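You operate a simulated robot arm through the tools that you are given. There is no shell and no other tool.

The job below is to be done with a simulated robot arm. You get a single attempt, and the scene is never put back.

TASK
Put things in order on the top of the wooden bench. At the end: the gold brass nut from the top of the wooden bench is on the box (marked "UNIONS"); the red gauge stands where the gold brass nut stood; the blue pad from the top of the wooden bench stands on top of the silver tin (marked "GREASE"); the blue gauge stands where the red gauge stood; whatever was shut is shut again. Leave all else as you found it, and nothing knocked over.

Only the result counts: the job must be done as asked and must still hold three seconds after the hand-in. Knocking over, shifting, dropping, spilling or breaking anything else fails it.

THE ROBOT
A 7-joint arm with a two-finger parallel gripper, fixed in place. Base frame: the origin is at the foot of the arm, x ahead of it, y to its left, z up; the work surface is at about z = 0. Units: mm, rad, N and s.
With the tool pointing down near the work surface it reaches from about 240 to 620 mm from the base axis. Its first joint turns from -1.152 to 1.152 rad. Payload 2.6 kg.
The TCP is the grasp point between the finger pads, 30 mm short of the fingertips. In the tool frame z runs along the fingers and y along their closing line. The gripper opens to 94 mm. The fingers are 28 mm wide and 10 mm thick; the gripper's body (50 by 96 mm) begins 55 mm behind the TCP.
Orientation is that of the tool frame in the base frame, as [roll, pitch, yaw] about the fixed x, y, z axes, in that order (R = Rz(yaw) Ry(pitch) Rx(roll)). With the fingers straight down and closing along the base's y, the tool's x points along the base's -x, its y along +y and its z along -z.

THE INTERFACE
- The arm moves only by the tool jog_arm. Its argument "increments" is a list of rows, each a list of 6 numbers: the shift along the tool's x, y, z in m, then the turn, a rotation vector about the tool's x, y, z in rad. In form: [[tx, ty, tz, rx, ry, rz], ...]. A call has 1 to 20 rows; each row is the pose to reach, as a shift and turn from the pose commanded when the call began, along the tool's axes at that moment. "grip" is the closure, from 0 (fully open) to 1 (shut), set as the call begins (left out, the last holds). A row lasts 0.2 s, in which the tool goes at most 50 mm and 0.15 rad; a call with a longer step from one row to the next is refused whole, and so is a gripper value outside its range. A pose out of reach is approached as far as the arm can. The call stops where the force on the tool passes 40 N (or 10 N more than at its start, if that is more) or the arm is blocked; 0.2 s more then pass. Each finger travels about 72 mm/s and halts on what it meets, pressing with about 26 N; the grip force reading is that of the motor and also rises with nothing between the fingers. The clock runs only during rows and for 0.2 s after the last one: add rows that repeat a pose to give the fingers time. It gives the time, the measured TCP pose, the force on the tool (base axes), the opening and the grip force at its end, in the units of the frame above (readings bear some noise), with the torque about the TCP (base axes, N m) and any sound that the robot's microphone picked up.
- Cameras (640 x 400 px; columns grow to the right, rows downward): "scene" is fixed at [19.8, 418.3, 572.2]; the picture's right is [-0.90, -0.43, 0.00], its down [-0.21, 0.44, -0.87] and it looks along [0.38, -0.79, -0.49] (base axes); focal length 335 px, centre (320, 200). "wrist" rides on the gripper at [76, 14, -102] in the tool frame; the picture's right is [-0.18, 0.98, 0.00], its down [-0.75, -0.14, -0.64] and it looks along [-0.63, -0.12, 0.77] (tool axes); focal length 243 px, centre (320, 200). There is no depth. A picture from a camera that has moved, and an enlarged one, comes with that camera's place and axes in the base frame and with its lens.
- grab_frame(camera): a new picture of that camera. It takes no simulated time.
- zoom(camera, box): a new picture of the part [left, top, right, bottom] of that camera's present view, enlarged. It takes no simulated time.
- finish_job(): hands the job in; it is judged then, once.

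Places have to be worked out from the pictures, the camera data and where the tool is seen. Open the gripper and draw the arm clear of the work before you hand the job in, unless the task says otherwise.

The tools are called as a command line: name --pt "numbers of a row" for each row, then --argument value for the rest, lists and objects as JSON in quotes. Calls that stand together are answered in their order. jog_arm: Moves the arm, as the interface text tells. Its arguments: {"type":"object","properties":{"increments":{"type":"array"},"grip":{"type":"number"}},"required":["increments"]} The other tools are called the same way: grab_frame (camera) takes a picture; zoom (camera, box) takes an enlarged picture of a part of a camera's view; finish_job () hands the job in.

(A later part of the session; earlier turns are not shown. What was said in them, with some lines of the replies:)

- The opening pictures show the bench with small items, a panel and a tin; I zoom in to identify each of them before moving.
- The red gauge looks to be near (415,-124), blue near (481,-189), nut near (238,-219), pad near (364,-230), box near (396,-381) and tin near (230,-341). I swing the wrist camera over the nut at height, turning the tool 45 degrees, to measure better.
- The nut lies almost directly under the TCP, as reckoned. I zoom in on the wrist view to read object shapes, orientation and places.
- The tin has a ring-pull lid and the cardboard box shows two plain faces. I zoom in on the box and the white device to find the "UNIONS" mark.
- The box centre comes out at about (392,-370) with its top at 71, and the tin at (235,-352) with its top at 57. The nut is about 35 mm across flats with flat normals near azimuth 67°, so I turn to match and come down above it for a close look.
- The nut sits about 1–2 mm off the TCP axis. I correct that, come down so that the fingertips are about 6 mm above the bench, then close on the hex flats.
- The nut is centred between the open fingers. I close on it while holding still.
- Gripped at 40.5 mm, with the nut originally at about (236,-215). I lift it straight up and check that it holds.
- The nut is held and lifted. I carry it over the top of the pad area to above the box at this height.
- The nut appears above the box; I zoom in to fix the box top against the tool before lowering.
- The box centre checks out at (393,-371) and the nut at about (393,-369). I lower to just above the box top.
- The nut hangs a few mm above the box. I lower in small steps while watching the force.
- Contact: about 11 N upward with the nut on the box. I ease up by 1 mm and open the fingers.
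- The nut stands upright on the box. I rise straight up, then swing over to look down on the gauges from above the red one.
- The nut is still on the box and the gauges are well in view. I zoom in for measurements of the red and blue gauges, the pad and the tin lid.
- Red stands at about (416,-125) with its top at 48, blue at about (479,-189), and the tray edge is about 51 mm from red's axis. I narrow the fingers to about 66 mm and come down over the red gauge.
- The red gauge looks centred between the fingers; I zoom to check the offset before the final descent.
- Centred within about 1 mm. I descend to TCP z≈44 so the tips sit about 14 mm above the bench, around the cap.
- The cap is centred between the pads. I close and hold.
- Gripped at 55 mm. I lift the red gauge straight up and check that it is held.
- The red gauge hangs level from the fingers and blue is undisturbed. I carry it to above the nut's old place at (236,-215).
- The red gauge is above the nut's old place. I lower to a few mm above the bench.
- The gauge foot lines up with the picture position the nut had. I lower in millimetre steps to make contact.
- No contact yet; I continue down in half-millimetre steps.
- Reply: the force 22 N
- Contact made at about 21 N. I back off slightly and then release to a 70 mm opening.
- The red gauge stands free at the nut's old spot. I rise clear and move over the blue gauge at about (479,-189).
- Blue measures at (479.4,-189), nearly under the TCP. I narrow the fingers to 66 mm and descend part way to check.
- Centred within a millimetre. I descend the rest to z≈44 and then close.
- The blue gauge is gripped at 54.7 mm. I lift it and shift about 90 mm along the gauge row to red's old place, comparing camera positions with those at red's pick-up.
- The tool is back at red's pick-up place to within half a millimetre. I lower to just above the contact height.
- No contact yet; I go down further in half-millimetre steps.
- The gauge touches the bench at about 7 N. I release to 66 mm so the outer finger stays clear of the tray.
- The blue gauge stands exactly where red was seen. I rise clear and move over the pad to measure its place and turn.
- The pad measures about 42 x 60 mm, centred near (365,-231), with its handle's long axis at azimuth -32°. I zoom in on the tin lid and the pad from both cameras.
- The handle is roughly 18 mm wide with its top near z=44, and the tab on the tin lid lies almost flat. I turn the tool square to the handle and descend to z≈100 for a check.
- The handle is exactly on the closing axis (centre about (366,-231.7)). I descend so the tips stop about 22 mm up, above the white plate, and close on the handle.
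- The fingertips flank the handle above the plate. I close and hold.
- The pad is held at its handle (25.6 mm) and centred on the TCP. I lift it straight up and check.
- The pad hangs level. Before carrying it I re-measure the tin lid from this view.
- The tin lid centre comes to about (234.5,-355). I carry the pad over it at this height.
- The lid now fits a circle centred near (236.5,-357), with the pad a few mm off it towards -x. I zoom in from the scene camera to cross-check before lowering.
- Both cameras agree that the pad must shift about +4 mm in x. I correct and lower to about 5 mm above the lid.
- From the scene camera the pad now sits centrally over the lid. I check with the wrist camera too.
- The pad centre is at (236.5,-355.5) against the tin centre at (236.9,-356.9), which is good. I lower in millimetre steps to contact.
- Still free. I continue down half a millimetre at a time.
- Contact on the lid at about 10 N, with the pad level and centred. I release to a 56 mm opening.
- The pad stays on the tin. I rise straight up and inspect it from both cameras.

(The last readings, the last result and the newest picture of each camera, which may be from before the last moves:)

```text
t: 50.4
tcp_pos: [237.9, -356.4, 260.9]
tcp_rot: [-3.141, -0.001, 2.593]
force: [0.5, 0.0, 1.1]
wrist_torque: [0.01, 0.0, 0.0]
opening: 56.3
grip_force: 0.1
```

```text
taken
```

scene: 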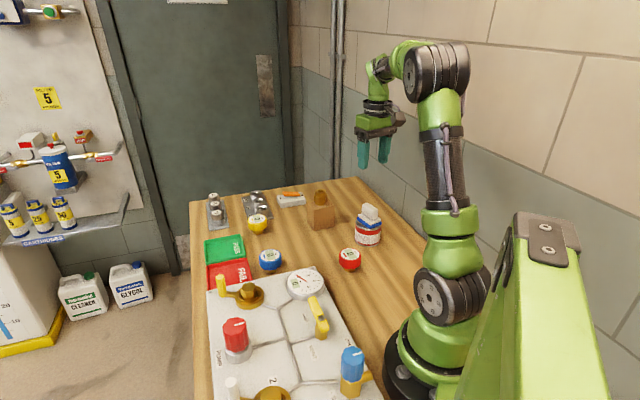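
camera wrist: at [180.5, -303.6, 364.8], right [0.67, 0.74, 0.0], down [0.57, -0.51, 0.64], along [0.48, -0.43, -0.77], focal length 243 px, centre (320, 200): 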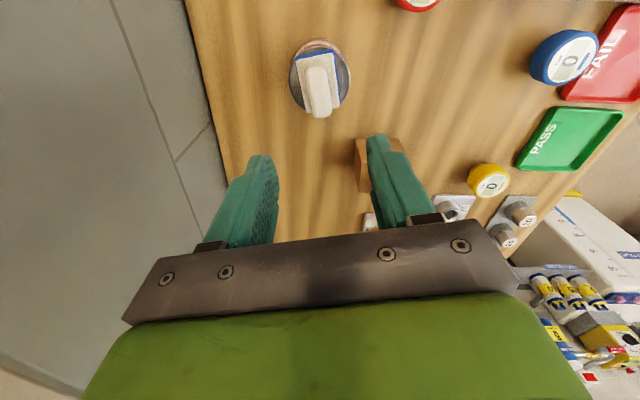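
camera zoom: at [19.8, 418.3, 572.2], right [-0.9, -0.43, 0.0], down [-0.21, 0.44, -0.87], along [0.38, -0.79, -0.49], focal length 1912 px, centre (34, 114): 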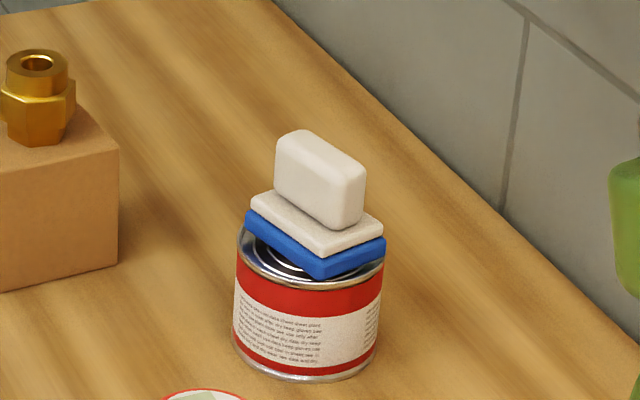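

Everything appears in place. I open the gripper fully, raise the arm further clear, and then inspect each object once more.

jog_arm --pt "0 0 -0.02 0 0 0" --pt "-0.01 0 -0.05 0 0 0" --pt "-0.03 0.005 -0.07 0 0 0" --pt "-0.05 0.01 -0.08 0 0 0" --pt "-0.05 0.01 -0.08 0 0 0" --grip 0

zoom --camera "scene" --box '[190, 170, 400, 300]'

zoom --camera "scene" --box '[190, 260, 400, 400]'

grab_frame --camera "wrist"

```text
t: 51.6
tcp_pos: [284.3, -374.7, 342.1]
tcp_rot: [3.141, 0.0, 2.591]
force: [-0.2, -0.4, 0.3]
wrist_torque: [-0.01, 0.0, -0.02]
opening: 94.0
grip_force: 0.0
```

```text
3.05 times, centred on (295, 235) of scene
camera zoom: at [19.8, 418.3, 572.2], right [-0.9, -0.43, 0.0], down [-0.21, 0.44, -0.87], along [0.38, -0.79, -0.49], focal length 1020 px, centre (396, 93)
```

zoom: 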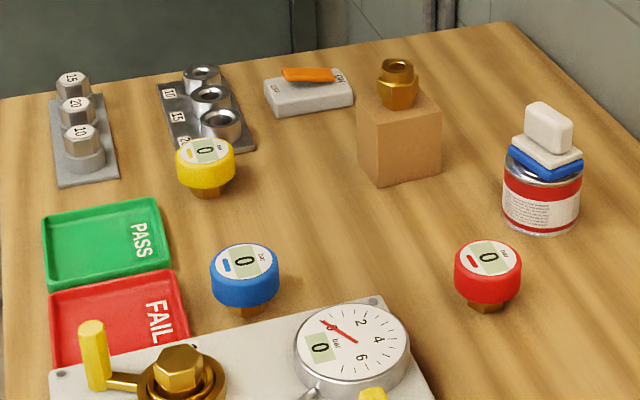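

```text
2.86 times, centred on (295, 330) of scene
camera zoom: at [19.8, 418.3, 572.2], right [-0.9, -0.43, 0.0], down [-0.21, 0.44, -0.87], along [0.38, -0.79, -0.49], focal length 956 px, centre (391, -171)
```

zoom: 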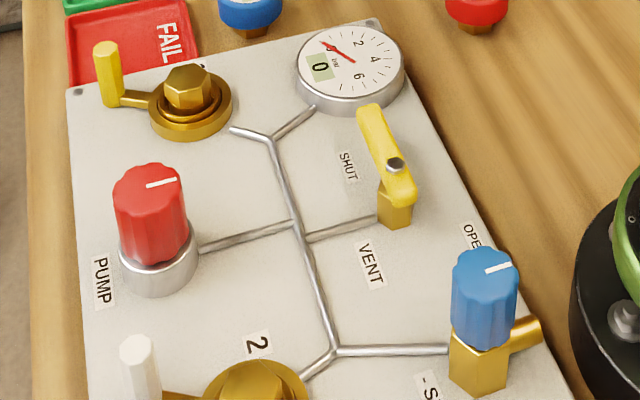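

```text
taken
camera wrist: at [227.7, -321.5, 444.8], right [0.67, 0.74, 0.0], down [0.57, -0.51, 0.64], along [0.48, -0.43, -0.77], focal length 243 px, centre (320, 200)
```

wrist: 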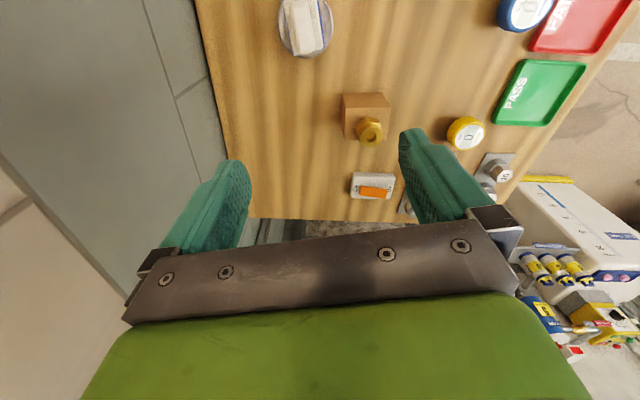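

The last pictures show the nut on the box, the red gauge at the nut's old place, the blue gauge at red's old place and the pad upright on the tin. Trays, panel and other items look as they did at the start. The "UNIONS" and "GREASE" marks never came into view, but this is the only box and the only silver tin I could see on the bench. The gripper is open and well clear, so I hand the job in.

finish_job

```text
The job is handed in.
```

I've handed the job in with everything placed as asked. In the last pictures all the moved pieces were standing upright, and nothing else looked disturbed.

- **Gold brass nut:** it stands on top of the cardboard box, close to the centre.
- **Red gauge:** it stands where the nut was, at about (236, -215) mm.
- **Blue gauge:** it stands where the red gauge was, at about (416, -125) mm, within about a millimetre by the wrist camera.
- **Blue pad:** it sits on the silver tin, within about 2 mm of the lid's centre.
- **Anything shut:** I opened nothing, so nothing needed shutting again.

**Labels not seen:** I never saw the "UNIONS" or "GREASE" marks, which must face away from both cameras. I went by there being only one box and one silver tin on the part of the bench I could see.

The gripper is open and the arm is raised clear, about 340 mm above the bench.
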